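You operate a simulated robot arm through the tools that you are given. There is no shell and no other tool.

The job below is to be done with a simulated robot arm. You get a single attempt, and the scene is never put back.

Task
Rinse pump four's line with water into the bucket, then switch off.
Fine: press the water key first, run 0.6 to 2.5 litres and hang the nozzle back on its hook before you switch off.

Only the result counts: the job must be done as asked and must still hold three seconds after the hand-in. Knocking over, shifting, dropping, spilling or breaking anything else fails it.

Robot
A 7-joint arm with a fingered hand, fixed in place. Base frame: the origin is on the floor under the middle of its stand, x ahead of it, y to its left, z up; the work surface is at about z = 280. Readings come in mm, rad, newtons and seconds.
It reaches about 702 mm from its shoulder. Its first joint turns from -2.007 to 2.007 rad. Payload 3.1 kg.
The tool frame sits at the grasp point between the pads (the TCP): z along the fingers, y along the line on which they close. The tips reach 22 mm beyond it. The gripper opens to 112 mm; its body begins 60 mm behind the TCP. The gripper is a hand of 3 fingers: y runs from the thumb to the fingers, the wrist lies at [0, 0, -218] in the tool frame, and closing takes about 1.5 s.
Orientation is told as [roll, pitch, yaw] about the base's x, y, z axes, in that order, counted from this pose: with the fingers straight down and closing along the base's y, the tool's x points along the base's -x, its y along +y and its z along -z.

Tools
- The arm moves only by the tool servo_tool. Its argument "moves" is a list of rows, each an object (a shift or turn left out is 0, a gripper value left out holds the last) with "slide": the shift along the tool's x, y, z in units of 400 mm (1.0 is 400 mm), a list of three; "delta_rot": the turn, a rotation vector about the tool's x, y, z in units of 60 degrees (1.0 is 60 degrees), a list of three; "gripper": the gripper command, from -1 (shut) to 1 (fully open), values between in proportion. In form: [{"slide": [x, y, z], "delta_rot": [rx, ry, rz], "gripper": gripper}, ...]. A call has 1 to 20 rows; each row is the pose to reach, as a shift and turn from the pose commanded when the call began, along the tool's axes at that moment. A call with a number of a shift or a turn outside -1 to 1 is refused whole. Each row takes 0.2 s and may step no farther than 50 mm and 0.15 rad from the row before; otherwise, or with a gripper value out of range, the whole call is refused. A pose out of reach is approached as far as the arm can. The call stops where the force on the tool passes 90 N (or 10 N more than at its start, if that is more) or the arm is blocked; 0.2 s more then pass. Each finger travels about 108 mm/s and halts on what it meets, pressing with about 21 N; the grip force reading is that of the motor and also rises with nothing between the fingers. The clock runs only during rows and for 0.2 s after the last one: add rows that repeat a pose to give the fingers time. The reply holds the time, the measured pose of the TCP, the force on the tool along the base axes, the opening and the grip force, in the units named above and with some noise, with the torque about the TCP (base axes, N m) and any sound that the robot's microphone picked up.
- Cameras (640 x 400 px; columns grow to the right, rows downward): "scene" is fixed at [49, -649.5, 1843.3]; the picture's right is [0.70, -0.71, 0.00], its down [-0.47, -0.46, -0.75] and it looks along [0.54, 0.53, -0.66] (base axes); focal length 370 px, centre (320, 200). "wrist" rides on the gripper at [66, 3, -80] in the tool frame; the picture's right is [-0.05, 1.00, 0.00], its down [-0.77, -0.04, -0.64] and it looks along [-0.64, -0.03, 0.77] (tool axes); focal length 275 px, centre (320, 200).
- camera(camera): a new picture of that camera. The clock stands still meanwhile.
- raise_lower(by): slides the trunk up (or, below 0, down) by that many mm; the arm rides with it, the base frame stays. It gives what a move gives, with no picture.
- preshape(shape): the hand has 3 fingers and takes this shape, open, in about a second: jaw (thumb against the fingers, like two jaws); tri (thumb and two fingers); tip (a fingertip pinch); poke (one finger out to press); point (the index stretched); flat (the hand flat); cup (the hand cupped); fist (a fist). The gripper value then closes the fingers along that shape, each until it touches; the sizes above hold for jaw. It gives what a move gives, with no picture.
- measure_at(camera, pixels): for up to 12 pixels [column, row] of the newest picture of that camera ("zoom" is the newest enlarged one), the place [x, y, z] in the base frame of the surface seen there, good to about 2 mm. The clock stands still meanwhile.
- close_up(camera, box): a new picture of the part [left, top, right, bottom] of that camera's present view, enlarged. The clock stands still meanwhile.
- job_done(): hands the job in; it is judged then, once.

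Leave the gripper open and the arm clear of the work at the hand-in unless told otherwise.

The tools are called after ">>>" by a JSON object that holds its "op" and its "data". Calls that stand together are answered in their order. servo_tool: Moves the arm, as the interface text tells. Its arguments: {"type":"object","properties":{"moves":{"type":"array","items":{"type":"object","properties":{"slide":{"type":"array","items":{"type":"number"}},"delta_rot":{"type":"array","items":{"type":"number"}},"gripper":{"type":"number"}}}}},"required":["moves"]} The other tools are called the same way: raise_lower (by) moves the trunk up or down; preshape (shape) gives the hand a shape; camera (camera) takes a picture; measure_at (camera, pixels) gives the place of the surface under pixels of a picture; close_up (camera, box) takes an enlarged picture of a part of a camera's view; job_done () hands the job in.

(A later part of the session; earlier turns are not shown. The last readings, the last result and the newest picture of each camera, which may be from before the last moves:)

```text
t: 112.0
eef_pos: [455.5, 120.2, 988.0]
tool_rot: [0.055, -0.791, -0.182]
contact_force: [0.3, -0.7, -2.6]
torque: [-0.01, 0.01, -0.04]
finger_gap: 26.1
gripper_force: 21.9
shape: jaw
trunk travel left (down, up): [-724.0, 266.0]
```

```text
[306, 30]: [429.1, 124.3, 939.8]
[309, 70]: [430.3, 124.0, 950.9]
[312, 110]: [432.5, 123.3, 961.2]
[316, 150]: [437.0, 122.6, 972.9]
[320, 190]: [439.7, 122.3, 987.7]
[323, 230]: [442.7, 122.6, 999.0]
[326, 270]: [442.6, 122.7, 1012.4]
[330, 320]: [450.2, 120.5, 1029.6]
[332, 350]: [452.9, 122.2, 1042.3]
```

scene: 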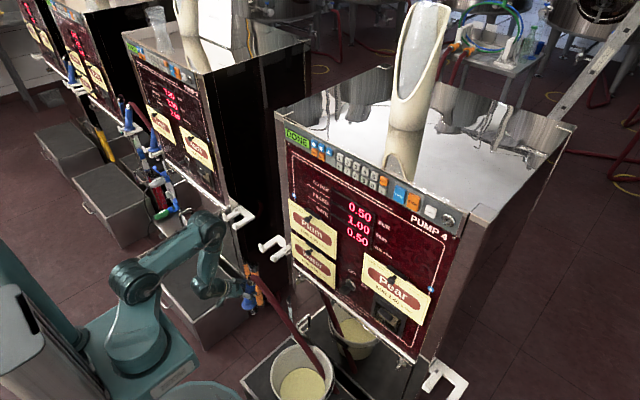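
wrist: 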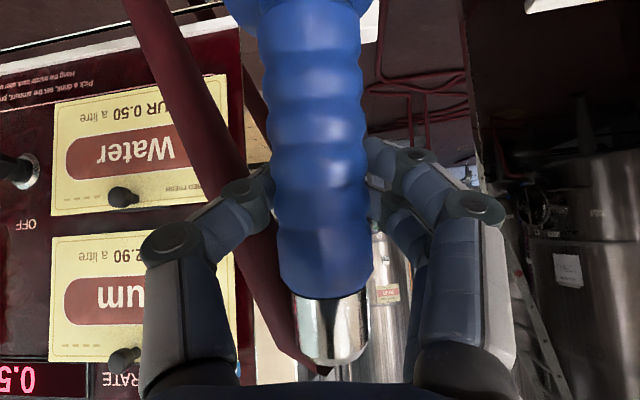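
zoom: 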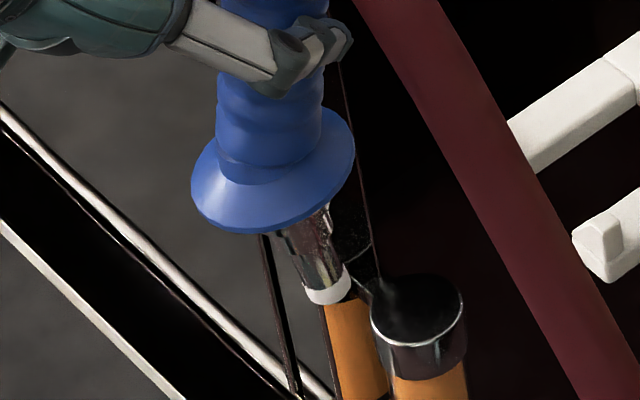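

The flange is centred near (441, 121, 911), level within a few degrees, and the handle leans 13°, against 18.5° when hung. I'll correct that 5° with the hand and move forward in +x, keeping the spout tip about 25 mm above the prongs.

>>> {"op": "servo_tool", "data": {"moves": [{"slide": [-0.056, 0.011, 0.0576], "delta_rot": [0, 0.018, 0], "gripper": -0.7}, {"slide": [-0.112, 0.022, 0.115], "delta_rot": [0, 0.036, 0], "gripper": -0.7}, {"slide": [-0.168, 0.033, 0.173], "delta_rot": [0, 0.054, 0], "gripper": -0.7}, {"slide": [-0.2245, 0.0446, 0.2306], "delta_rot": [0, 0.072, 0], "gripper": -0.7}, {"slide": [-0.2807, 0.0557, 0.2882], "delta_rot": [0, 0.09, 0], "gripper": -0.7}, {"slide": [-0.2807, 0.0557, 0.2882], "delta_rot": [0, 0.09, 0], "gripper": -0.7}]}}

>>> {"op": "camera", "data": {"camera": "wrist"}}

>>> {"op": "close_up", "data": {"camera": "scene", "box": [240, 180, 310, 260]}}

```text
t: 113.4
eef_pos: [617.5, 121.7, 989.1]
tool_rot: [0.053, -0.697, -0.172]
contact_force: [0.4, 0.6, -2.8]
torque: [0.01, 0.01, -0.01]
finger_gap: 26.1
gripper_force: 21.1
shape: jaw
trunk travel left (down, up): [-724.0, 266.0]
```

```text
taken
```

wrist: 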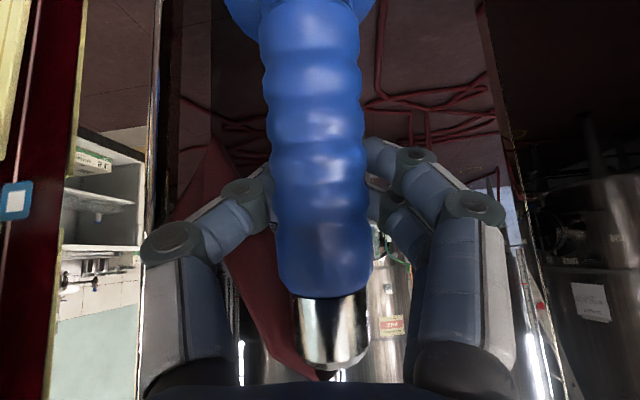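

```text
5.00 times, centred on (275, 220) of scene
```

zoom: 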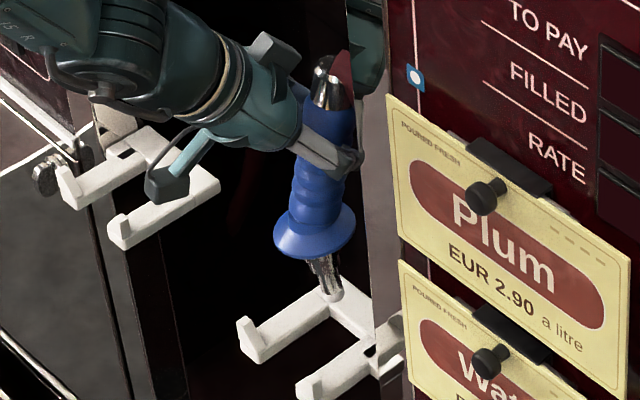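

The nozzle is above the hook. I'll zoom in and measure flange, spout tip and hook together for the final alignment.

>>> {"op": "close_up", "data": {"camera": "scene", "box": [255, 210, 315, 262]}}

>>> {"op": "measure_at", "data": {"camera": "zoom", "pixels": [[195, 150], [210, 178], [240, 195], [280, 195], [305, 175], [318, 145], [290, 225], [300, 245], [308, 265], [300, 265], [315, 262], [255, 90]]}}

```text
7.69 times, centred on (285, 236) of scene
```

zoom: 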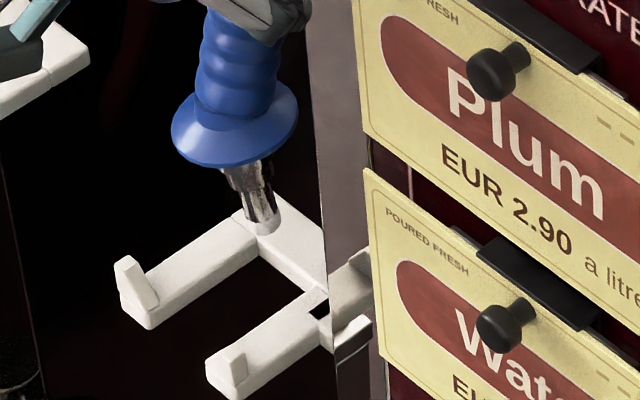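

```text
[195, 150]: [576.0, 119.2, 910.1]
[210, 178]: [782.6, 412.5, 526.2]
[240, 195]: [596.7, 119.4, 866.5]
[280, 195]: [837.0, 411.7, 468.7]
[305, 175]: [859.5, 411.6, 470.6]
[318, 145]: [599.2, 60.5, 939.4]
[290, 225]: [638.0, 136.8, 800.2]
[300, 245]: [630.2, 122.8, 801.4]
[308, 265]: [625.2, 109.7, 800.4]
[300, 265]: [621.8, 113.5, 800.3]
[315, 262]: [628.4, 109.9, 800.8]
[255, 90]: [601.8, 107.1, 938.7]
```

>>> {"op": "measure_at", "data": {"camera": "zoom", "pixels": [[174, 140], [182, 153], [205, 164], [235, 166], [270, 152], [292, 125], [297, 108], [248, 185], [255, 205], [262, 225], [253, 222], [270, 220]]}}

>>> {"op": "measure_at", "data": {"camera": "zoom", "pixels": [[128, 262], [150, 300], [190, 265], [240, 235], [275, 225], [310, 265], [232, 352], [225, 385], [270, 340], [305, 312], [300, 240], [180, 290]]}}

>>> {"op": "measure_at", "data": {"camera": "wrist", "pixels": [[309, 30], [311, 70], [314, 110], [317, 150], [321, 190], [324, 230], [327, 270], [331, 320], [332, 350]]}}

```text
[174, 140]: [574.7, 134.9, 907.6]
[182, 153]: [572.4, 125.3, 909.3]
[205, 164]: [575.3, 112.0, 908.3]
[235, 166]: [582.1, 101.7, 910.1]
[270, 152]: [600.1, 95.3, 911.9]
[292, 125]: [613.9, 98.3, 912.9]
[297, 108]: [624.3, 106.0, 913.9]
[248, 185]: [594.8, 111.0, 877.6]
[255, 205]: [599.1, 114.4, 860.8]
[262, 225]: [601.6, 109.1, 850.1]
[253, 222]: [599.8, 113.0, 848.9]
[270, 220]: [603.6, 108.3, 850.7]
```

```text
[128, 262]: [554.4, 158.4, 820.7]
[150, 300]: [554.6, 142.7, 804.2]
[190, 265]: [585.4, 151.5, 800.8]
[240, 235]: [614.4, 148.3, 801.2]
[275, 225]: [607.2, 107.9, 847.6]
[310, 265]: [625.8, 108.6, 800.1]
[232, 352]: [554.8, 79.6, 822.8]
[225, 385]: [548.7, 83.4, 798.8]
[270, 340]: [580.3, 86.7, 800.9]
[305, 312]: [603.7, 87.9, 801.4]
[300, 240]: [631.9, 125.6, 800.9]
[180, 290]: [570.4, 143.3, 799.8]
```

```text
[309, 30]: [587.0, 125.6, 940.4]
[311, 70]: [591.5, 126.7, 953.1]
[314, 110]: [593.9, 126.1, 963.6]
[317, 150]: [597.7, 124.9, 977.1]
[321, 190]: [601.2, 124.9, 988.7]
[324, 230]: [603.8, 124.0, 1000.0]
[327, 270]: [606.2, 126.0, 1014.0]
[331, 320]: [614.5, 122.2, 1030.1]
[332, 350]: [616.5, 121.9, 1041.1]
```

The flange is centred at about (601, 124, 910) and should be at about (596.5, 121). The hook's prong gap is centred at y≈121, with prong tops at z≈801. I'll make small corrections: 3° of lean and 5 mm to the right.

>>> {"op": "servo_tool", "data": {"moves": [{"slide": [-0.0008, -0.0065, 0.0003], "delta_rot": [-0.006, 0.026, 0.0065], "gripper": -0.7}, {"slide": [-0.0017, -0.0129, 0.0007], "delta_rot": [-0.0123, 0.0529, 0.0131], "gripper": -0.7}, {"slide": [-0.0017, -0.0129, 0.0007], "delta_rot": [-0.0123, 0.0529, 0.0131], "gripper": -0.7}]}}

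>>> {"op": "close_up", "data": {"camera": "scene", "box": [255, 210, 315, 262]}}

>>> {"op": "measure_at", "data": {"camera": "zoom", "pixels": [[174, 140], [182, 153], [205, 164], [235, 166], [270, 152], [290, 125], [295, 108], [248, 185], [255, 205], [260, 225], [253, 222], [168, 130]]}}

```text
t: 114.2
eef_pos: [618.5, 115.0, 988.5]
tool_rot: [0.072, -0.639, -0.187]
contact_force: [-0.2, -1.2, -2.9]
torque: [0.02, -0.04, 0.04]
finger_gap: 26.3
gripper_force: 20.7
shape: jaw
trunk travel left (down, up): [-724.0, 266.0]
```

```text
7.69 times, centred on (285, 236) of scene
```

zoom: 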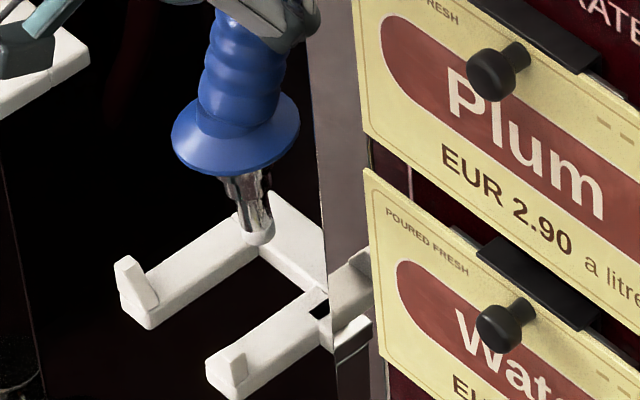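

```text
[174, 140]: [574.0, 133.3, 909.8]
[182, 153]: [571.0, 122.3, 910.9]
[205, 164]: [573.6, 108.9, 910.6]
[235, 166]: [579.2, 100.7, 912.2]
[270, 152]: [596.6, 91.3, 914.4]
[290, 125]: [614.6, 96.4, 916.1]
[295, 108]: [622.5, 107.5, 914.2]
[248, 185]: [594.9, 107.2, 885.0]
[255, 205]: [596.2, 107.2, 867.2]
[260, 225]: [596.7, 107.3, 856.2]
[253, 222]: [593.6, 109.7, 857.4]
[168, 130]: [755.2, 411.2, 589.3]
```

The flange is centred at about (598.7, 120.5), well inside the hook's opening with only a few degrees of tilt. I'll nudge 2 mm back and lower 70 mm with the trunk so the spout enters between the prongs.

>>> {"op": "servo_tool", "data": {"moves": [{"slide": [0.0041, 0.0005, -0.003], "gripper": -0.7}, {"slide": [0.0041, 0.0005, -0.003], "gripper": -0.7}]}}

>>> {"op": "raise_lower", "data": {"by": -60}}

>>> {"op": "close_up", "data": {"camera": "scene", "box": [250, 210, 310, 262]}}

>>> {"op": "camera", "data": {"camera": "wrist"}}

```text
t: 114.8
eef_pos: [617.4, 113.8, 987.0]
tool_rot: [0.072, -0.641, -0.187]
contact_force: [0.3, -0.5, -2.3]
torque: [0.02, -0.06, -0.03]
finger_gap: 26.2
gripper_force: 20.9
shape: jaw
trunk travel left (down, up): [-724.0, 266.0]
```

```text
t: 115.8
eef_pos: [616.4, 115.4, 925.9]
tool_rot: [0.074, -0.64, -0.188]
contact_force: [-0.3, 0.5, -2.8]
torque: [0.0, 0.0, 0.02]
finger_gap: 26.3
gripper_force: 21.3
shape: jaw
trunk travel left (down, up): [-664.0, 326.0]
```

```text
7.69 times, centred on (280, 236) of scene
```

zoom: 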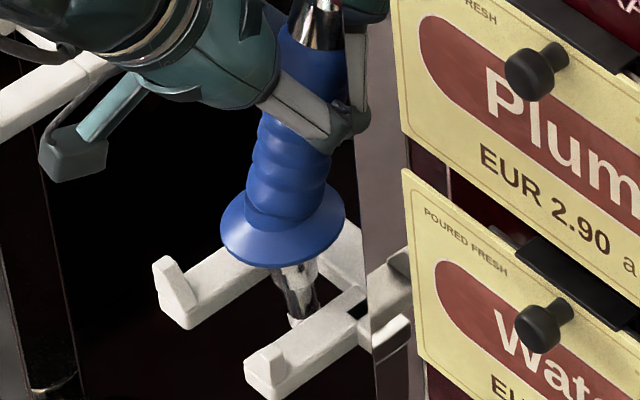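

```text
taken
```

wrist: 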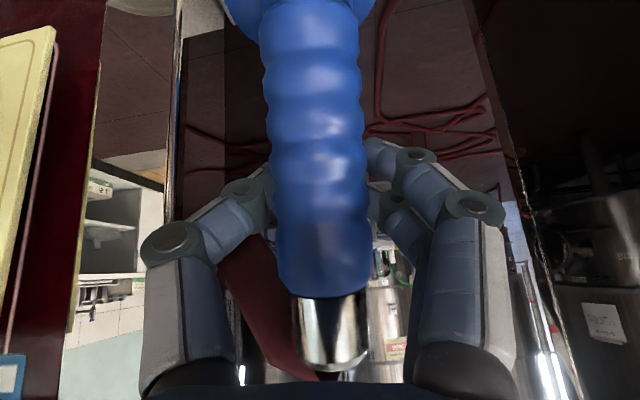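

The spout is entering the hook's gap with no side force. I'll measure once more before lowering the rest.

>>> {"op": "measure_at", "data": {"camera": "zoom", "pixels": [[222, 235], [230, 250], [250, 263], [280, 267], [315, 255], [338, 230], [344, 210], [295, 290], [302, 310], [285, 280], [300, 350], [210, 290]]}}

>>> {"op": "measure_at", "data": {"camera": "wrist", "pixels": [[309, 30], [311, 70], [314, 110], [317, 150], [321, 190], [324, 230], [327, 270], [331, 320], [332, 350]]}}

```text
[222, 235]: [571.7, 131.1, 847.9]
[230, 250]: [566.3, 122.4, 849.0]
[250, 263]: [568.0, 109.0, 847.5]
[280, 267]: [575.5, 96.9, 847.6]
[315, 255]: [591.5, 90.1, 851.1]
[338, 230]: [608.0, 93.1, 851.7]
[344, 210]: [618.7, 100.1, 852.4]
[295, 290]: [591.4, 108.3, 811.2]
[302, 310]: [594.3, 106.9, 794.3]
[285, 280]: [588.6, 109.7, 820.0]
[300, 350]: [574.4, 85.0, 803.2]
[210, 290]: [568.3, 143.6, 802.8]
```

```text
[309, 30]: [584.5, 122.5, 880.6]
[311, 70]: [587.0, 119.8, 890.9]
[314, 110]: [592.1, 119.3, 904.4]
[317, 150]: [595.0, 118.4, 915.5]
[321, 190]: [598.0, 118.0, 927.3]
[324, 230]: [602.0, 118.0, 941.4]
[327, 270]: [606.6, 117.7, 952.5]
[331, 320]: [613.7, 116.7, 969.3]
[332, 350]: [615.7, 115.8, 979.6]
```

The flange centre is (594.5, 118.5, 850). I'll shift 2 mm forward and 2 mm left, then lower 34 mm.

>>> {"op": "servo_tool", "data": {"moves": [{"slide": [-0.0032, 0.0057, 0.0028], "gripper": -0.7}, {"slide": [-0.0032, 0.0057, 0.0028], "gripper": -0.7}]}}

>>> {"op": "raise_lower", "data": {"by": -34}}

>>> {"op": "close_up", "data": {"camera": "scene", "box": [250, 215, 310, 267]}}

>>> {"op": "measure_at", "data": {"camera": "zoom", "pixels": [[222, 255], [230, 268], [250, 280], [280, 284], [315, 272], [338, 247], [344, 227]]}}

```text
t: 116.4
eef_pos: [618.8, 115.9, 926.3]
tool_rot: [0.073, -0.64, -0.188]
contact_force: [0.2, 0.8, -1.4]
torque: [-0.01, -0.07, 0.0]
finger_gap: 25.7
gripper_force: 21.3
shape: jaw
trunk travel left (down, up): [-664.0, 326.0]
```

```text
t: 117.2
eef_pos: [617.9, 116.9, 892.6]
tool_rot: [0.074, -0.641, -0.19]
contact_force: [0.0, 0.2, -3.0]
torque: [0.02, -0.06, -0.02]
finger_gap: 25.9
gripper_force: 21.1
shape: jaw
trunk travel left (down, up): [-630.0, 360.0]
```

```text
7.69 times, centred on (280, 241) of scene
```

zoom: 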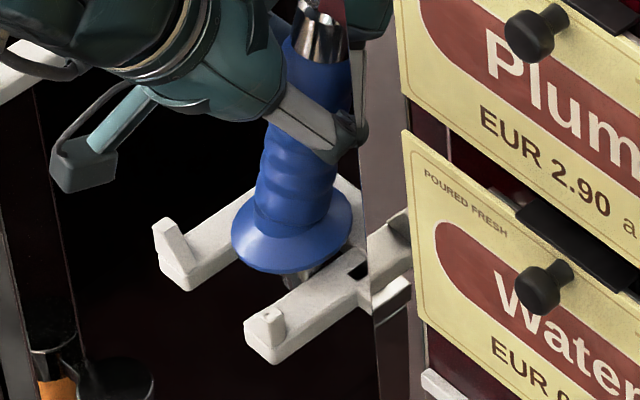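

```text
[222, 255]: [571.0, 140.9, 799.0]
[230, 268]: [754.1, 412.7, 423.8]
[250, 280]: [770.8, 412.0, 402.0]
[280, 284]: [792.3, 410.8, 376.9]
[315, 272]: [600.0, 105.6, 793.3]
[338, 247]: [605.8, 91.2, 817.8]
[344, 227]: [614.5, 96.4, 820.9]
```

The flange is now 8–10 mm above the prongs and centred. I'll lower it in 2 mm steps and feel for contact.

>>> {"op": "servo_tool", "data": {"moves": [{"slide": [0.003, -0.0003, 0.004], "gripper": -0.7}, {"slide": [0.006, -0.0006, 0.008], "gripper": -0.7}, {"slide": [0.009, -0.0009, 0.012], "gripper": -0.7}, {"slide": [0.009, -0.0009, 0.012], "gripper": -0.7}]}}

```text
t: 118.2
eef_pos: [619.4, 115.1, 887.5]
tool_rot: [0.073, -0.64, -0.187]
contact_force: [1.3, -0.3, 0.8]
torque: [0.02, -0.01, -0.02]
finger_gap: 25.2
gripper_force: 21.0
shape: jaw
trunk travel left (down, up): [-630.0, 360.0]
```

The weight has come off, so the flange touches the prongs. I'll look closely.

>>> {"op": "close_up", "data": {"camera": "scene", "box": [250, 215, 310, 267]}}

>>> {"op": "measure_at", "data": {"camera": "zoom", "pixels": [[235, 245], [240, 260], [260, 272], [285, 274], [320, 262], [340, 245], [350, 225], [285, 285], [270, 300], [200, 265], [345, 290]]}}

>>> {"op": "camera", "data": {"camera": "wrist"}}

```text
7.69 times, centred on (280, 241) of scene
```

zoom: 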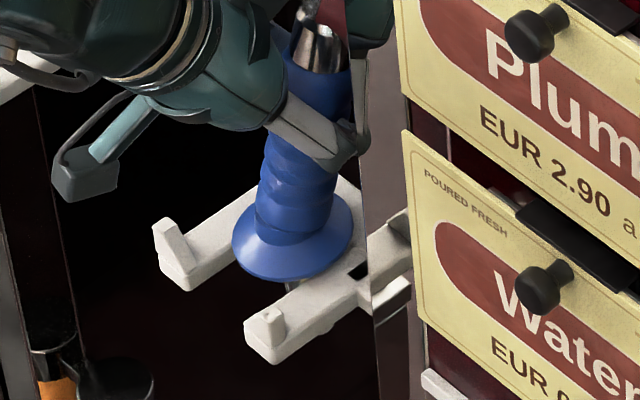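

```text
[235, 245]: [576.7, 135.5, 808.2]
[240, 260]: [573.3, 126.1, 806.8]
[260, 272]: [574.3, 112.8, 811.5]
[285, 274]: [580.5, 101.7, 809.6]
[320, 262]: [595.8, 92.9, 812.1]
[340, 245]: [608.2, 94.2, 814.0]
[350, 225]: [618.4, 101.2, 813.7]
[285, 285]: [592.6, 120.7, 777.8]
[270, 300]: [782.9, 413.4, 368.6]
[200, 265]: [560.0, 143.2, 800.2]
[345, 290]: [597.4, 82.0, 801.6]
```

```text
taken
```

wrist: 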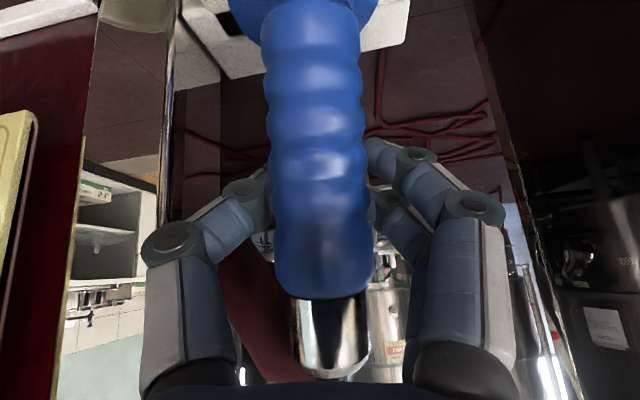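

The flange sits at z≈807–814 on the hook, centred at about (600, 120.5). I'll ease it back 2 mm and open the fingers slowly to about 44 mm.

>>> {"op": "servo_tool", "data": {"moves": [{"slide": [0.004, -0.0007, -0.003], "gripper": -0.6}, {"slide": [0.004, -0.0007, -0.003], "gripper": -0.5}, {"slide": [0.004, -0.0007, -0.003], "gripper": -0.45}, {"slide": [0.004, -0.0007, -0.003], "gripper": -0.4}, {"slide": [0.004, -0.0007, -0.003], "gripper": -0.35}, {"slide": [0.004, -0.0007, -0.003], "gripper": -0.3}, {"slide": [0.004, -0.0007, -0.003], "gripper": -0.25}, {"slide": [0.004, -0.0007, -0.003], "gripper": -0.22}, {"slide": [0.004, -0.0007, -0.003], "gripper": -0.22}]}}

>>> {"op": "camera", "data": {"camera": "wrist"}}

>>> {"op": "close_up", "data": {"camera": "scene", "box": [250, 205, 310, 262]}}

```text
t: 120.2
eef_pos: [616.5, 115.9, 886.9]
tool_rot: [0.073, -0.64, -0.188]
contact_force: [0.6, -0.2, -0.7]
torque: [0.0, 0.01, -0.03]
finger_gap: 43.1
gripper_force: 0.0
shape: jaw
trunk travel left (down, up): [-630.0, 360.0]
```

```text
taken
```

wrist: 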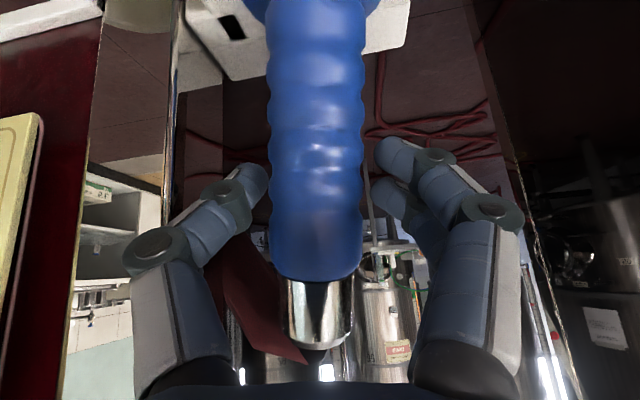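

```text
7.02 times, centred on (280, 234) of scene
```

zoom: 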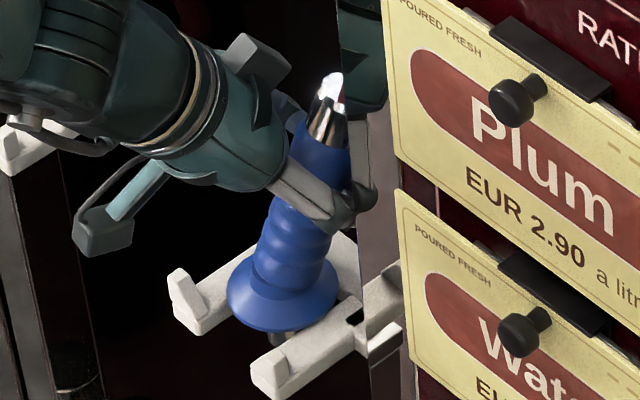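

The nozzle settled into its natural hanging pose as the fingers opened. I'll withdraw along the finger axis, slowly at first.

>>> {"op": "servo_tool", "data": {"moves": [{"slide": [0, -0.002, -0.02], "gripper": -0.2}, {"slide": [0, -0.002, -0.045], "gripper": -0.2}, {"slide": [0, 0.0, -0.075], "gripper": -0.18}, {"slide": [0, 0.002, -0.11], "gripper": -0.15}, {"slide": [0, 0.004, -0.15], "gripper": -0.1}, {"slide": [0, 0.004, -0.15], "gripper": -0.1}]}}

>>> {"op": "camera", "data": {"camera": "wrist"}}

>>> {"op": "close_up", "data": {"camera": "scene", "box": [250, 205, 310, 262]}}

```text
t: 121.6
eef_pos: [580.6, 119.4, 934.0]
tool_rot: [0.073, -0.64, -0.186]
contact_force: [-0.8, 0.3, 0.7]
torque: [0.03, 0.02, -0.01]
finger_gap: 49.7
gripper_force: 0.1
shape: jaw
trunk travel left (down, up): [-630.0, 360.0]
```

```text
taken
```

wrist: 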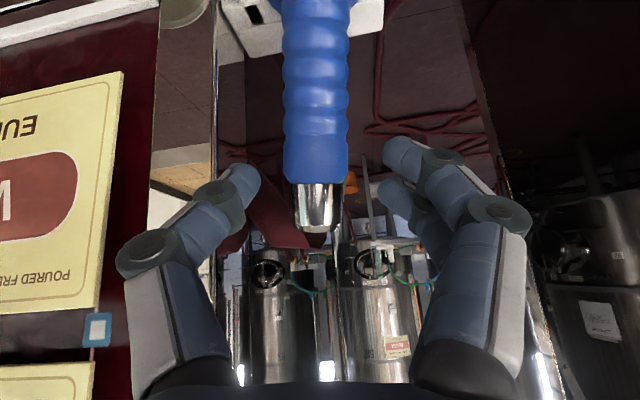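

```text
7.02 times, centred on (280, 234) of scene
```

zoom: 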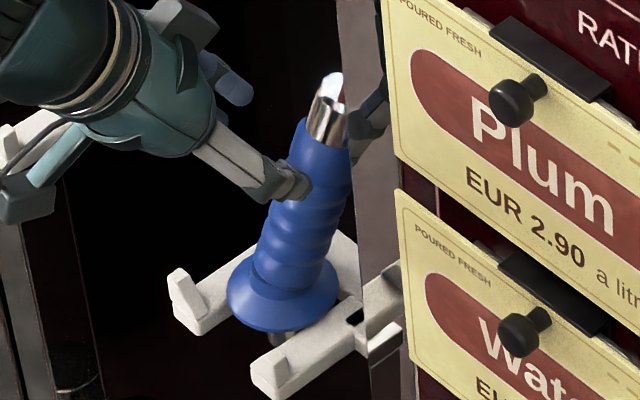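

The nozzle hangs on its hook as before. I'll retreat well clear of it and compare its pose with the start.

>>> {"op": "servo_tool", "data": {"moves": [{"slide": [0.042, -0.009, -0.053], "gripper": 0.0}, {"slide": [0.085, -0.017, -0.107], "gripper": 0.0}, {"slide": [0.128, -0.026, -0.16], "gripper": 0.0}, {"slide": [0.17, -0.035, -0.213], "gripper": 0.0}, {"slide": [0.17, -0.035, -0.213], "gripper": 0.0}]}}

>>> {"op": "camera", "data": {"camera": "wrist"}}

>>> {"op": "close_up", "data": {"camera": "scene", "box": [240, 195, 320, 265]}}

>>> {"op": "camera", "data": {"camera": "scene"}}

```text
t: 122.8
eef_pos: [472.0, 121.9, 961.3]
tool_rot: [0.073, -0.639, -0.19]
contact_force: [0.3, 0.0, -0.5]
torque: [0.0, 0.03, -0.04]
finger_gap: 55.7
gripper_force: 0.0
shape: jaw
trunk travel left (down, up): [-630.0, 360.0]
```

```text
taken
```

wrist: 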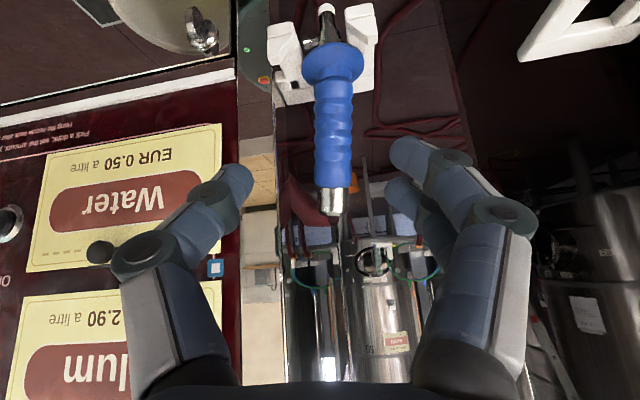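

```text
5.71 times, centred on (280, 230) of scene
```

zoom: 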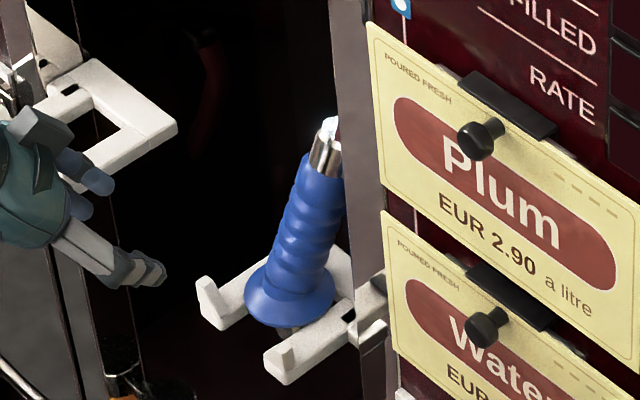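

```text
taken
```

scene: 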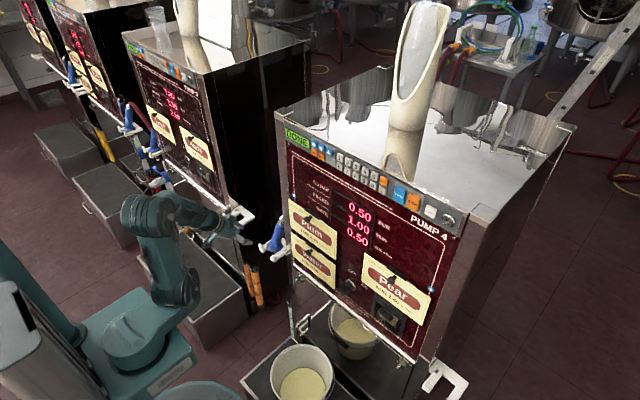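

The nozzle is hanging, maybe with a slight tilt. I'll zoom in to see whether the flange sits flush on both prongs.

>>> {"op": "close_up", "data": {"camera": "wrist", "box": [250, 0, 410, 100]}}

>>> {"op": "measure_at", "data": {"camera": "wrist", "pixels": [[303, 63], [312, 78], [333, 84], [352, 78], [363, 63], [333, 60], [325, 12], [326, 30], [333, 110], [335, 150], [332, 200], [285, 60]]}}

>>> {"op": "close_up", "data": {"camera": "scene", "box": [255, 210, 305, 257]}}

>>> {"op": "measure_at", "data": {"camera": "zoom", "pixels": [[205, 220], [215, 240], [240, 258], [275, 262], [315, 245], [335, 220], [340, 200], [282, 272], [290, 280]]}}

```text
4.00 times, centred on (330, 50) of wrist
```

zoom: 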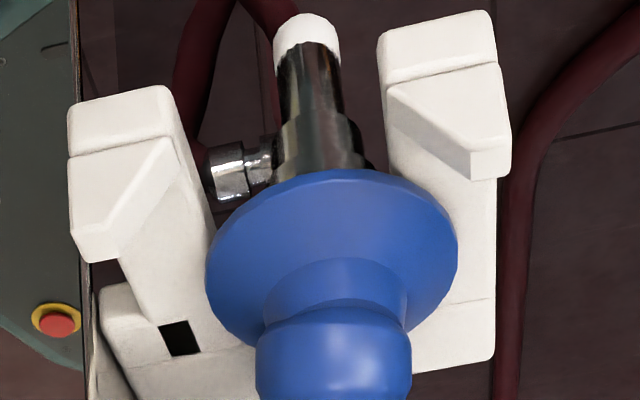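

```text
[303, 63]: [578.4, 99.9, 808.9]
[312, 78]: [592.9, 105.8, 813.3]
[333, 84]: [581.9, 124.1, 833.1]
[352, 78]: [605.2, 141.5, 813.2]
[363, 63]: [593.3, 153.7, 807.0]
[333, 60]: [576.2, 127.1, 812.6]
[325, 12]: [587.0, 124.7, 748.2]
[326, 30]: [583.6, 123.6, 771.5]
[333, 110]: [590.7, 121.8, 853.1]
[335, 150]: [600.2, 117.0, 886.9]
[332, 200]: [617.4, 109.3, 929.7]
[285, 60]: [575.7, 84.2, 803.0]
```

```text
8.51 times, centred on (280, 234) of scene
```

zoom: 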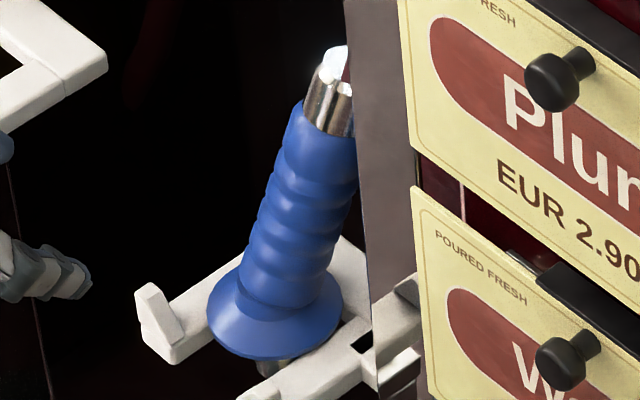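

```text
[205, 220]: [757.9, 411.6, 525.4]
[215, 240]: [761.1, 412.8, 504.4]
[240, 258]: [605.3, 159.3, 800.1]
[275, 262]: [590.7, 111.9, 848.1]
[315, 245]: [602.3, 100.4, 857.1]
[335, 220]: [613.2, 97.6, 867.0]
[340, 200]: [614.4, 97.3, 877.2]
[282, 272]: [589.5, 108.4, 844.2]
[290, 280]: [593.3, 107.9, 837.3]
```

The flange rests flat on both prongs (z≈808) and the spout is between them. Let me check whether the pump has registered the hang-up on its display.

>>> {"op": "close_up", "data": {"camera": "scene", "box": [275, 120, 435, 260]}}

>>> {"op": "servo_tool", "data": {"moves": [{"gripper": 0.0}, {"gripper": 0.0}, {"gripper": 0.0}, {"gripper": 0.0}, {"gripper": 0.0}]}}

>>> {"op": "camera", "data": {"camera": "wrist"}}

>>> {"op": "measure_at", "data": {"camera": "wrist", "pixels": [[303, 63], [333, 60], [325, 12], [326, 30], [333, 110], [335, 150], [332, 200], [302, 67], [362, 64], [318, 43], [340, 42]]}}

```text
2.86 times, centred on (355, 190) of scene
```

zoom: 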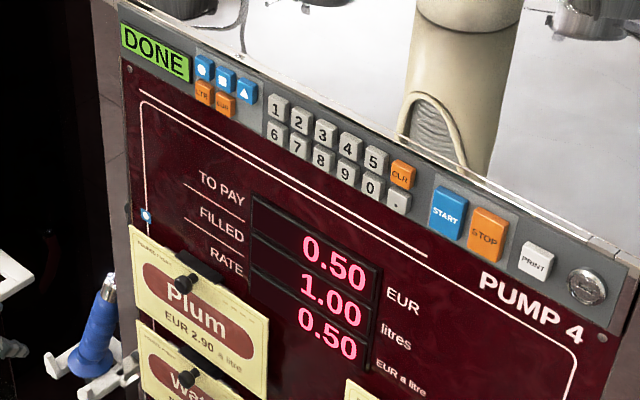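

```text
t: 124.0
eef_pos: [472.0, 120.7, 962.0]
tool_rot: [0.071, -0.641, -0.187]
contact_force: [-0.3, 0.2, -0.6]
torque: [0.01, 0.01, -0.02]
finger_gap: 55.6
gripper_force: 0.1
shape: jaw
trunk travel left (down, up): [-630.0, 360.0]
```

```text
taken
```

wrist: 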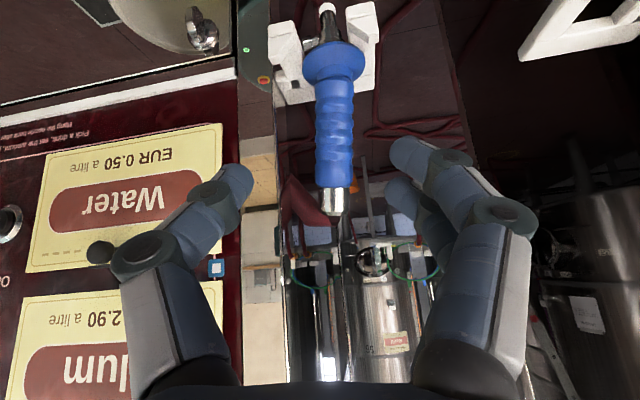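

```text
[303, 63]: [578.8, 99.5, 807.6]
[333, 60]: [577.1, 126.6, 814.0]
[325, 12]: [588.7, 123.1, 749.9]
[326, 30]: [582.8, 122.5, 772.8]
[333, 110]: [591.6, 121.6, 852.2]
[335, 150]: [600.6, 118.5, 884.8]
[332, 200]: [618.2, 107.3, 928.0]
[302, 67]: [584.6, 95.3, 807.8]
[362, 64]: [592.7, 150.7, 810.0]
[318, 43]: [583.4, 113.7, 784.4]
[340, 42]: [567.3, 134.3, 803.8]
```

The nozzle is stable on the hook. The display still says DONE, so I'll look at the neighbouring pumps' displays and nozzles for comparison.

>>> {"op": "close_up", "data": {"camera": "scene", "box": [120, 30, 240, 110]}}

>>> {"op": "close_up", "data": {"camera": "scene", "box": [10, 0, 130, 80]}}

>>> {"op": "close_up", "data": {"camera": "scene", "box": [90, 80, 210, 200]}}

```text
5.00 times, centred on (180, 70) of scene
```

zoom: 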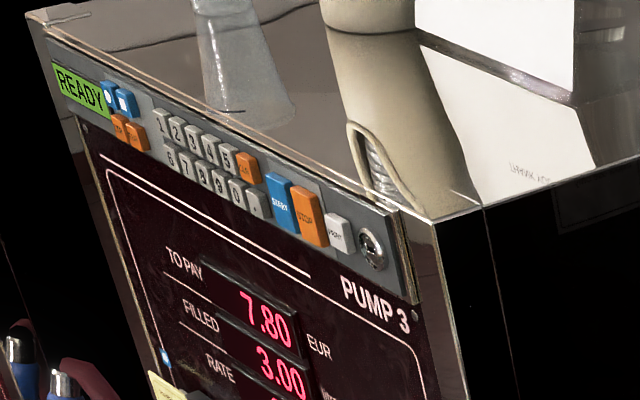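

```text
5.00 times, centred on (70, 40) of scene
```

zoom: 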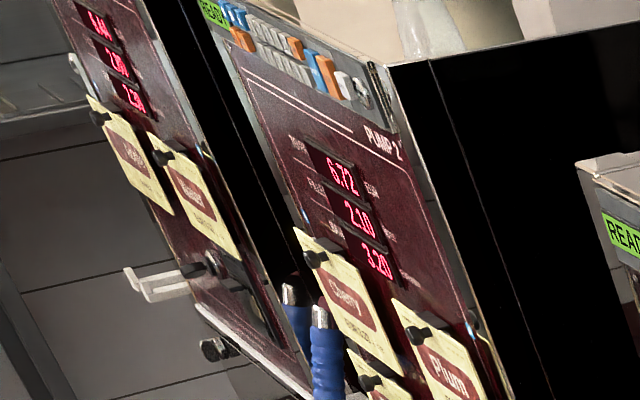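

```text
3.33 times, centred on (150, 140) of scene
```

zoom: 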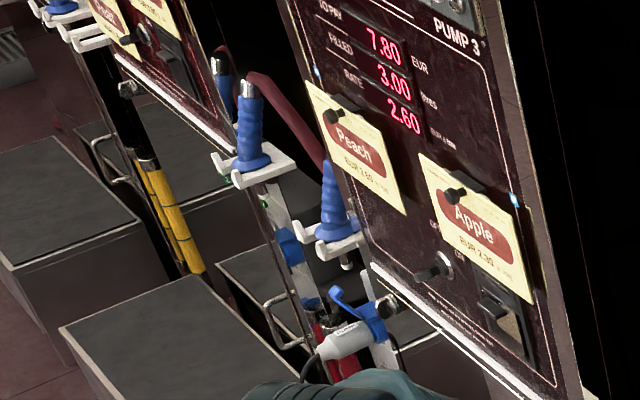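

The nozzle is seated, but it's twisted about 25° around the vertical compared with how it hung at first. To be safe I'll regrip it and turn it back before switching off. First I lower the trunk for a comfortable reach.

>>> {"op": "raise_lower", "data": {"by": -120}}

>>> {"op": "servo_tool", "data": {"moves": [{"slide": [-0.046, 0.026, -0.014], "delta_rot": [0.063, -0.078, 0.0366], "gripper": -0.14}, {"slide": [-0.092, 0.051, -0.028], "delta_rot": [0.126, -0.156, 0.073], "gripper": -0.14}, {"slide": [-0.137, 0.077, -0.042], "delta_rot": [0.189, -0.235, 0.11], "gripper": -0.14}, {"slide": [-0.183, 0.103, -0.056], "delta_rot": [0.251, -0.313, 0.1465], "gripper": -0.14}, {"slide": [-0.229, 0.1286, -0.07], "delta_rot": [0.3143, -0.3911, 0.1831], "gripper": -0.14}, {"slide": [-0.229, 0.1286, -0.07], "delta_rot": [0.3143, -0.3911, 0.1831], "gripper": -0.14}]}}

>>> {"op": "camera", "data": {"camera": "wrist"}}

```text
t: 125.5
eef_pos: [471.2, 120.2, 842.8]
tool_rot: [0.072, -0.642, -0.19]
contact_force: [0.7, 0.6, 0.2]
torque: [0.0, 0.04, 0.01]
finger_gap: 55.7
gripper_force: 0.1
shape: jaw
trunk travel left (down, up): [-510.0, 480.0]
```

```text
t: 126.9
eef_pos: [536.6, 158.8, 922.0]
tool_rot: [-0.034, -1.049, -0.487]
contact_force: [0.0, 0.4, -0.2]
torque: [0.01, -0.01, -0.03]
finger_gap: 48.9
gripper_force: 0.1
shape: jaw
trunk travel left (down, up): [-510.0, 480.0]
```

```text
taken
```

wrist: 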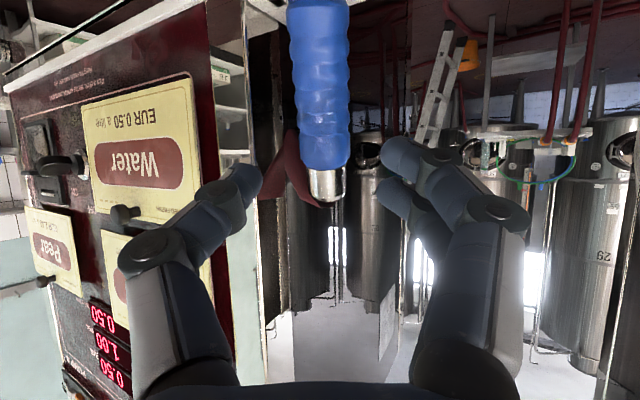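

The handle is straight and centred in the view. I'll measure its axis to set the approach.

>>> {"op": "measure_at", "data": {"camera": "wrist", "pixels": [[319, 20], [320, 50], [321, 80], [322, 110], [323, 140], [325, 165], [327, 190], [292, 60], [350, 60], [297, 120], [350, 120]]}}

```text
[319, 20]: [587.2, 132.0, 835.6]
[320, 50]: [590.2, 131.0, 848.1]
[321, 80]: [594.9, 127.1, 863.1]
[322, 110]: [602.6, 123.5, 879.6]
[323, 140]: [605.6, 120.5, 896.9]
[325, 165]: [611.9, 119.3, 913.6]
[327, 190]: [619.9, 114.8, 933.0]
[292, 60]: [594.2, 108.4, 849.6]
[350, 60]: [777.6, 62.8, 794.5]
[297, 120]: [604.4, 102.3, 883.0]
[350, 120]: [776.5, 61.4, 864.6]
```

The handle is 2 mm off centre and 102 mm ahead. I'll approach 96 mm along the finger axis with that small correction.

>>> {"op": "servo_tool", "data": {"moves": [{"slide": [0, 0.0055, 0.06], "gripper": -0.12}, {"slide": [0, 0.0055, 0.12], "gripper": -0.12}, {"slide": [0, 0.0055, 0.18], "gripper": -0.12}, {"slide": [0, 0.0055, 0.22], "gripper": -0.12}, {"slide": [0, 0.0055, 0.24], "gripper": -0.12}, {"slide": [0, 0.0055, 0.24], "gripper": -0.12}]}}

>>> {"op": "camera", "data": {"camera": "wrist"}}

```text
t: 128.3
eef_pos: [608.5, 117.4, 874.6]
tool_rot: [-0.034, -1.049, -0.485]
contact_force: [0.0, 0.4, 0.2]
torque: [-0.05, 0.0, -0.01]
finger_gap: 48.5
gripper_force: 0.0
shape: jaw
trunk travel left (down, up): [-510.0, 480.0]
```

```text
taken
```

wrist: 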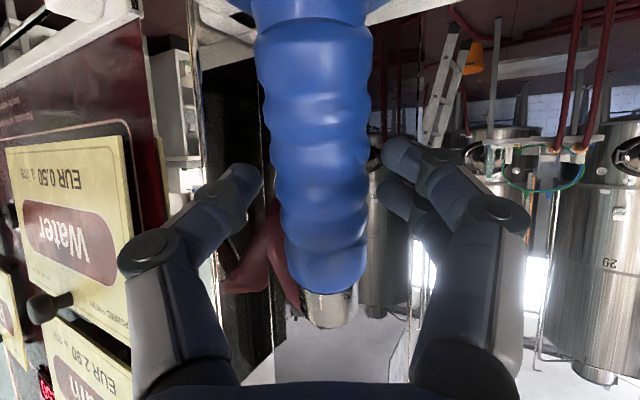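

The handle is centred between the fingers. Closing gently.

>>> {"op": "servo_tool", "data": {"moves": [{"gripper": -0.25}, {"gripper": -0.35}, {"gripper": -0.42}, {"gripper": -0.48}, {"gripper": -0.54}, {"gripper": -0.6}, {"gripper": -0.65}, {"gripper": -0.65}]}}

>>> {"op": "camera", "data": {"camera": "wrist"}}

```text
t: 130.1
eef_pos: [607.9, 120.0, 875.2]
tool_rot: [-0.033, -1.046, -0.487]
contact_force: [0.9, -0.4, 0.3]
torque: [-0.01, 0.02, -0.02]
finger_gap: 27.2
gripper_force: 20.7
shape: jaw
trunk travel left (down, up): [-510.0, 480.0]
```

```text
taken
```

wrist: 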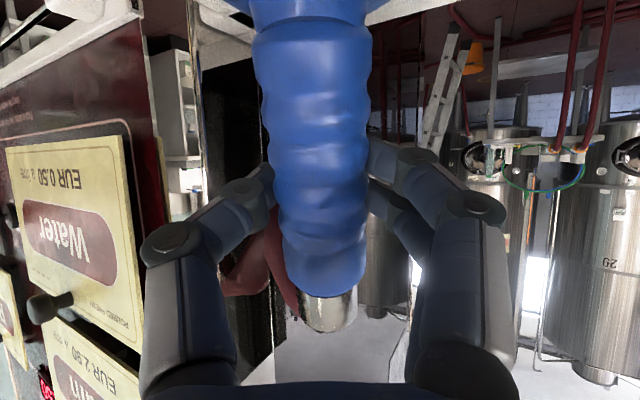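

Gripped at 27 mm, 21 N. I'll lift about 2 mm, turn 27° about the vertical through the spout axis so the handle leans straight back again, and lower it.

>>> {"op": "servo_tool", "data": {"moves": [{"slide": [-0.0043, 0.0, -0.0025], "gripper": -0.65}, {"slide": [-0.0038, 0.0026, -0.0034], "delta_rot": [-0.0974, -0.002, -0.0563], "gripper": -0.65}, {"slide": [-0.0033, 0.0053, -0.0044], "delta_rot": [-0.195, -0.004, -0.1125], "gripper": -0.65}, {"slide": [-0.0028, 0.0079, -0.0053], "delta_rot": [-0.2923, -0.006, -0.1688], "gripper": -0.65}, {"slide": [-0.0023, 0.0105, -0.0063], "delta_rot": [-0.3897, -0.0081, -0.225], "gripper": -0.65}, {"slide": [0.002, 0.0105, -0.0038], "delta_rot": [-0.3897, -0.0081, -0.225], "gripper": -0.65}, {"slide": [0.002, 0.0105, -0.0038], "delta_rot": [-0.3897, -0.0081, -0.225], "gripper": -0.65}]}}

>>> {"op": "camera", "data": {"camera": "wrist"}}

>>> {"op": "close_up", "data": {"camera": "scene", "box": [250, 205, 310, 262]}}

```text
t: 131.7
eef_pos: [609.4, 123.3, 874.1]
tool_rot: [-0.036, -1.049, -0.011]
contact_force: [1.2, -0.3, 0.2]
torque: [0.01, 0.04, 0.0]
finger_gap: 26.6
gripper_force: 21.3
shape: jaw
trunk travel left (down, up): [-510.0, 480.0]
```

```text
taken
```

wrist: 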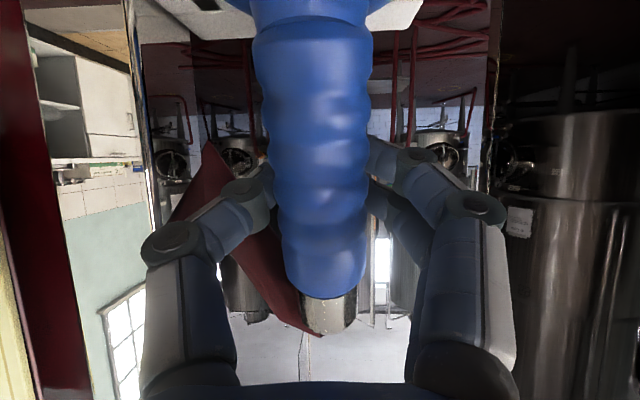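

```text
7.02 times, centred on (280, 234) of scene
```

zoom: 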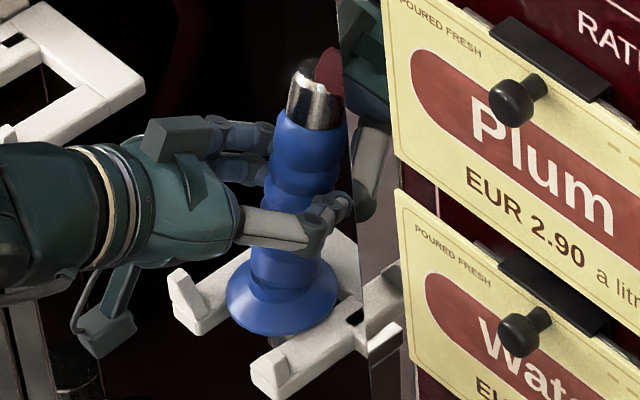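

The handle now leans straight back. I'll measure handle and flange before releasing.

>>> {"op": "measure_at", "data": {"camera": "wrist", "pixels": [[312, 30], [313, 70], [315, 110], [317, 150], [319, 190], [321, 230], [324, 270], [328, 310]]}}

>>> {"op": "measure_at", "data": {"camera": "zoom", "pixels": [[230, 300], [240, 317], [265, 330], [300, 328], [325, 312], [337, 290], [338, 275], [275, 342]]}}

```text
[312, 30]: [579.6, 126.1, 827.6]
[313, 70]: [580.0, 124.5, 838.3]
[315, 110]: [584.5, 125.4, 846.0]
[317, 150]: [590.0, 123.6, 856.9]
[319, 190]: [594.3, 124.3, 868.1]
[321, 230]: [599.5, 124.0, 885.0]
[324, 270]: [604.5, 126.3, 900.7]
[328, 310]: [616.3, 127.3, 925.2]
```

```text
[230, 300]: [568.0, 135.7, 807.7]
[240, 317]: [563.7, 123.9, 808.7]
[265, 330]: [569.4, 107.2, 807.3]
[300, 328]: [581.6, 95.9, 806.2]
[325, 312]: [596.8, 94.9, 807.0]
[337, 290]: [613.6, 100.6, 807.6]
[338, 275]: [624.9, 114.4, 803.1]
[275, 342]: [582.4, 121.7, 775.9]
```

The flange is flat at z≈807 and centred at about (592, 122.5). I'll slide it 3.5 mm back and 1.7 mm right to its original spot, then release slowly.

>>> {"op": "servo_tool", "data": {"moves": [{"slide": [-0.0044, -0.0039, 0.0078], "gripper": -0.65}, {"slide": [-0.0044, -0.0039, 0.0078], "gripper": -0.6}, {"slide": [-0.0044, -0.0039, 0.0078], "gripper": -0.5}, {"slide": [-0.0044, -0.0039, 0.0078], "gripper": -0.45}, {"slide": [-0.0044, -0.0039, 0.0078], "gripper": -0.4}, {"slide": [-0.0044, -0.0039, 0.0078], "gripper": -0.35}, {"slide": [-0.0044, -0.0039, 0.0078], "gripper": -0.3}, {"slide": [-0.0044, -0.0039, 0.0078], "gripper": -0.25}, {"slide": [-0.0044, -0.0039, 0.0078], "gripper": -0.2}, {"slide": [-0.0044, -0.0039, 0.0078], "gripper": -0.2}]}}

>>> {"op": "camera", "data": {"camera": "wrist"}}

>>> {"op": "close_up", "data": {"camera": "scene", "box": [250, 205, 310, 262]}}

```text
t: 133.9
eef_pos: [612.6, 120.8, 875.3]
tool_rot: [-0.035, -1.048, -0.014]
contact_force: [0.7, 0.7, -0.3]
torque: [0.0, 0.04, 0.02]
finger_gap: 44.3
gripper_force: 0.0
shape: jaw
trunk travel left (down, up): [-510.0, 480.0]
```

```text
taken
```

wrist: 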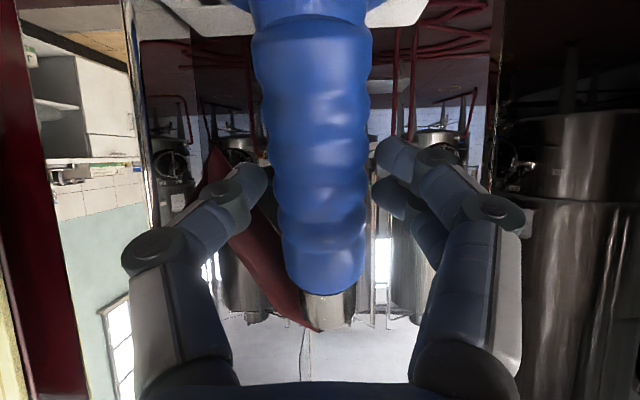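

```text
7.02 times, centred on (280, 234) of scene
```

zoom: 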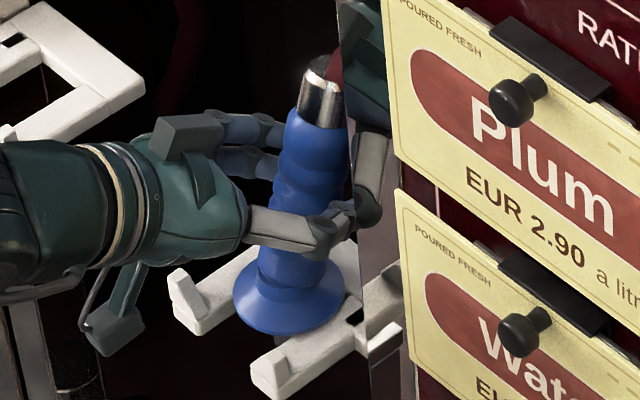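

Released, and the nozzle stands straight on the hook. Withdrawing along the finger axis.

>>> {"op": "servo_tool", "data": {"moves": [{"slide": [0, 0, -0.03], "gripper": -0.18}, {"slide": [0, 0, -0.07], "gripper": -0.15}, {"slide": [0, 0, -0.12], "gripper": -0.1}, {"slide": [0, 0, -0.18], "gripper": -0.1}, {"slide": [0, 0, -0.26], "gripper": -0.1}, {"slide": [0, 0, -0.34], "gripper": -0.1}, {"slide": [0, 0, -0.34], "gripper": -0.1}]}}

>>> {"op": "camera", "data": {"camera": "wrist"}}

>>> {"op": "close_up", "data": {"camera": "scene", "box": [240, 110, 400, 262]}}

>>> {"op": "close_up", "data": {"camera": "scene", "box": [240, 195, 320, 265]}}

```text
t: 135.5
eef_pos: [494.4, 129.1, 942.5]
tool_rot: [-0.035, -1.05, -0.011]
contact_force: [-0.1, 0.2, 0.0]
torque: [-0.04, 0.0, -0.03]
finger_gap: 49.7
gripper_force: 0.0
shape: jaw
trunk travel left (down, up): [-510.0, 480.0]
```

```text
taken
```

wrist: 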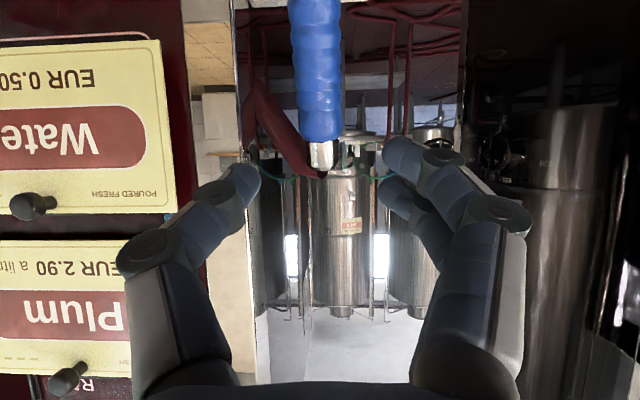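

```text
2.63 times, centred on (320, 186) of scene
```

zoom: 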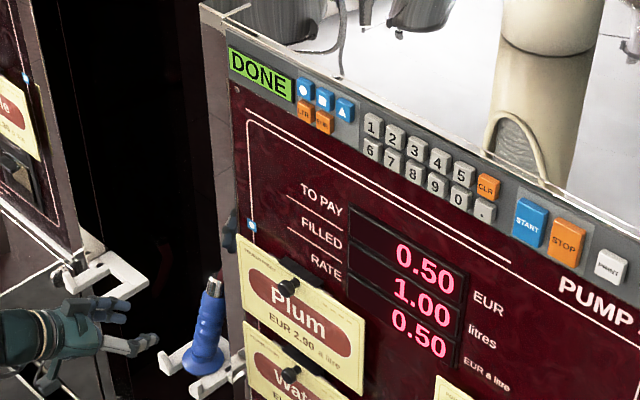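

```text
5.71 times, centred on (280, 230) of scene
```

zoom: 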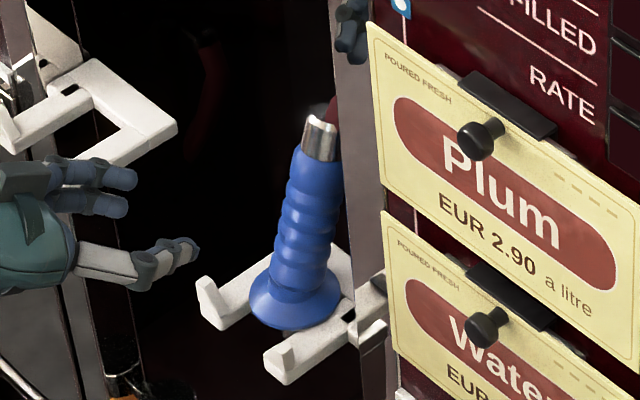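

The nozzle now looks exactly as it did at the start. Next comes the OFF/ON knob near (577, -236, 918). I'll lower the trunk a bit and move the hand over in front of the panel for a close look.

>>> {"op": "raise_lower", "data": {"by": -85}}

>>> {"op": "servo_tool", "data": {"moves": [{"slide": [-0.01, -0.1, -0.015], "gripper": 0.0}, {"slide": [-0.02, -0.2, -0.03], "gripper": 0.0}, {"slide": [-0.04, -0.3, -0.05], "gripper": 0.0}, {"slide": [-0.07, -0.4, -0.065], "gripper": 0.0}, {"slide": [-0.1, -0.5, -0.085], "gripper": 0.0}, {"slide": [-0.13, -0.6, -0.1], "gripper": 0.0}, {"slide": [-0.16, -0.7, -0.12], "gripper": 0.0}, {"slide": [-0.19, -0.8, -0.13], "gripper": 0.0}, {"slide": [-0.19, -0.8225, -0.13], "gripper": 0.0}, {"slide": [-0.19, -0.8225, -0.13], "gripper": 0.0}]}}

>>> {"op": "camera", "data": {"camera": "wrist"}}

>>> {"op": "camera", "data": {"camera": "scene"}}

```text
t: 136.7
eef_pos: [495.0, 128.0, 858.8]
tool_rot: [-0.034, -1.047, -0.014]
contact_force: [0.3, -0.1, 0.0]
torque: [0.0, 0.0, -0.04]
finger_gap: 50.1
gripper_force: 0.1
shape: jaw
trunk travel left (down, up): [-425.0, 565.0]
```

```text
t: 138.9
eef_pos: [473.3, -197.6, 956.2]
tool_rot: [-0.035, -1.05, -0.011]
contact_force: [0.2, -0.5, -0.3]
torque: [0.0, -0.02, 0.0]
finger_gap: 55.5
gripper_force: 0.1
shape: jaw
out of reach, approached as far as the arm can: row 1, 2
trunk travel left (down, up): [-425.0, 565.0]
```

```text
taken
```

wrist: 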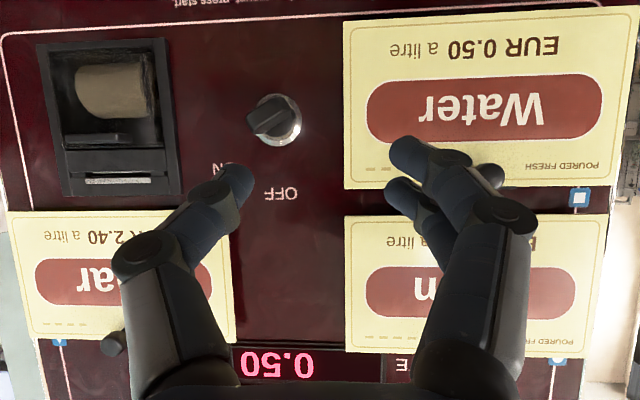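

```text
taken
```

scene: 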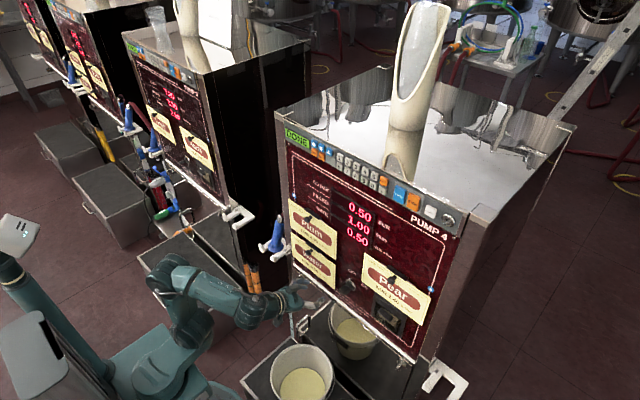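

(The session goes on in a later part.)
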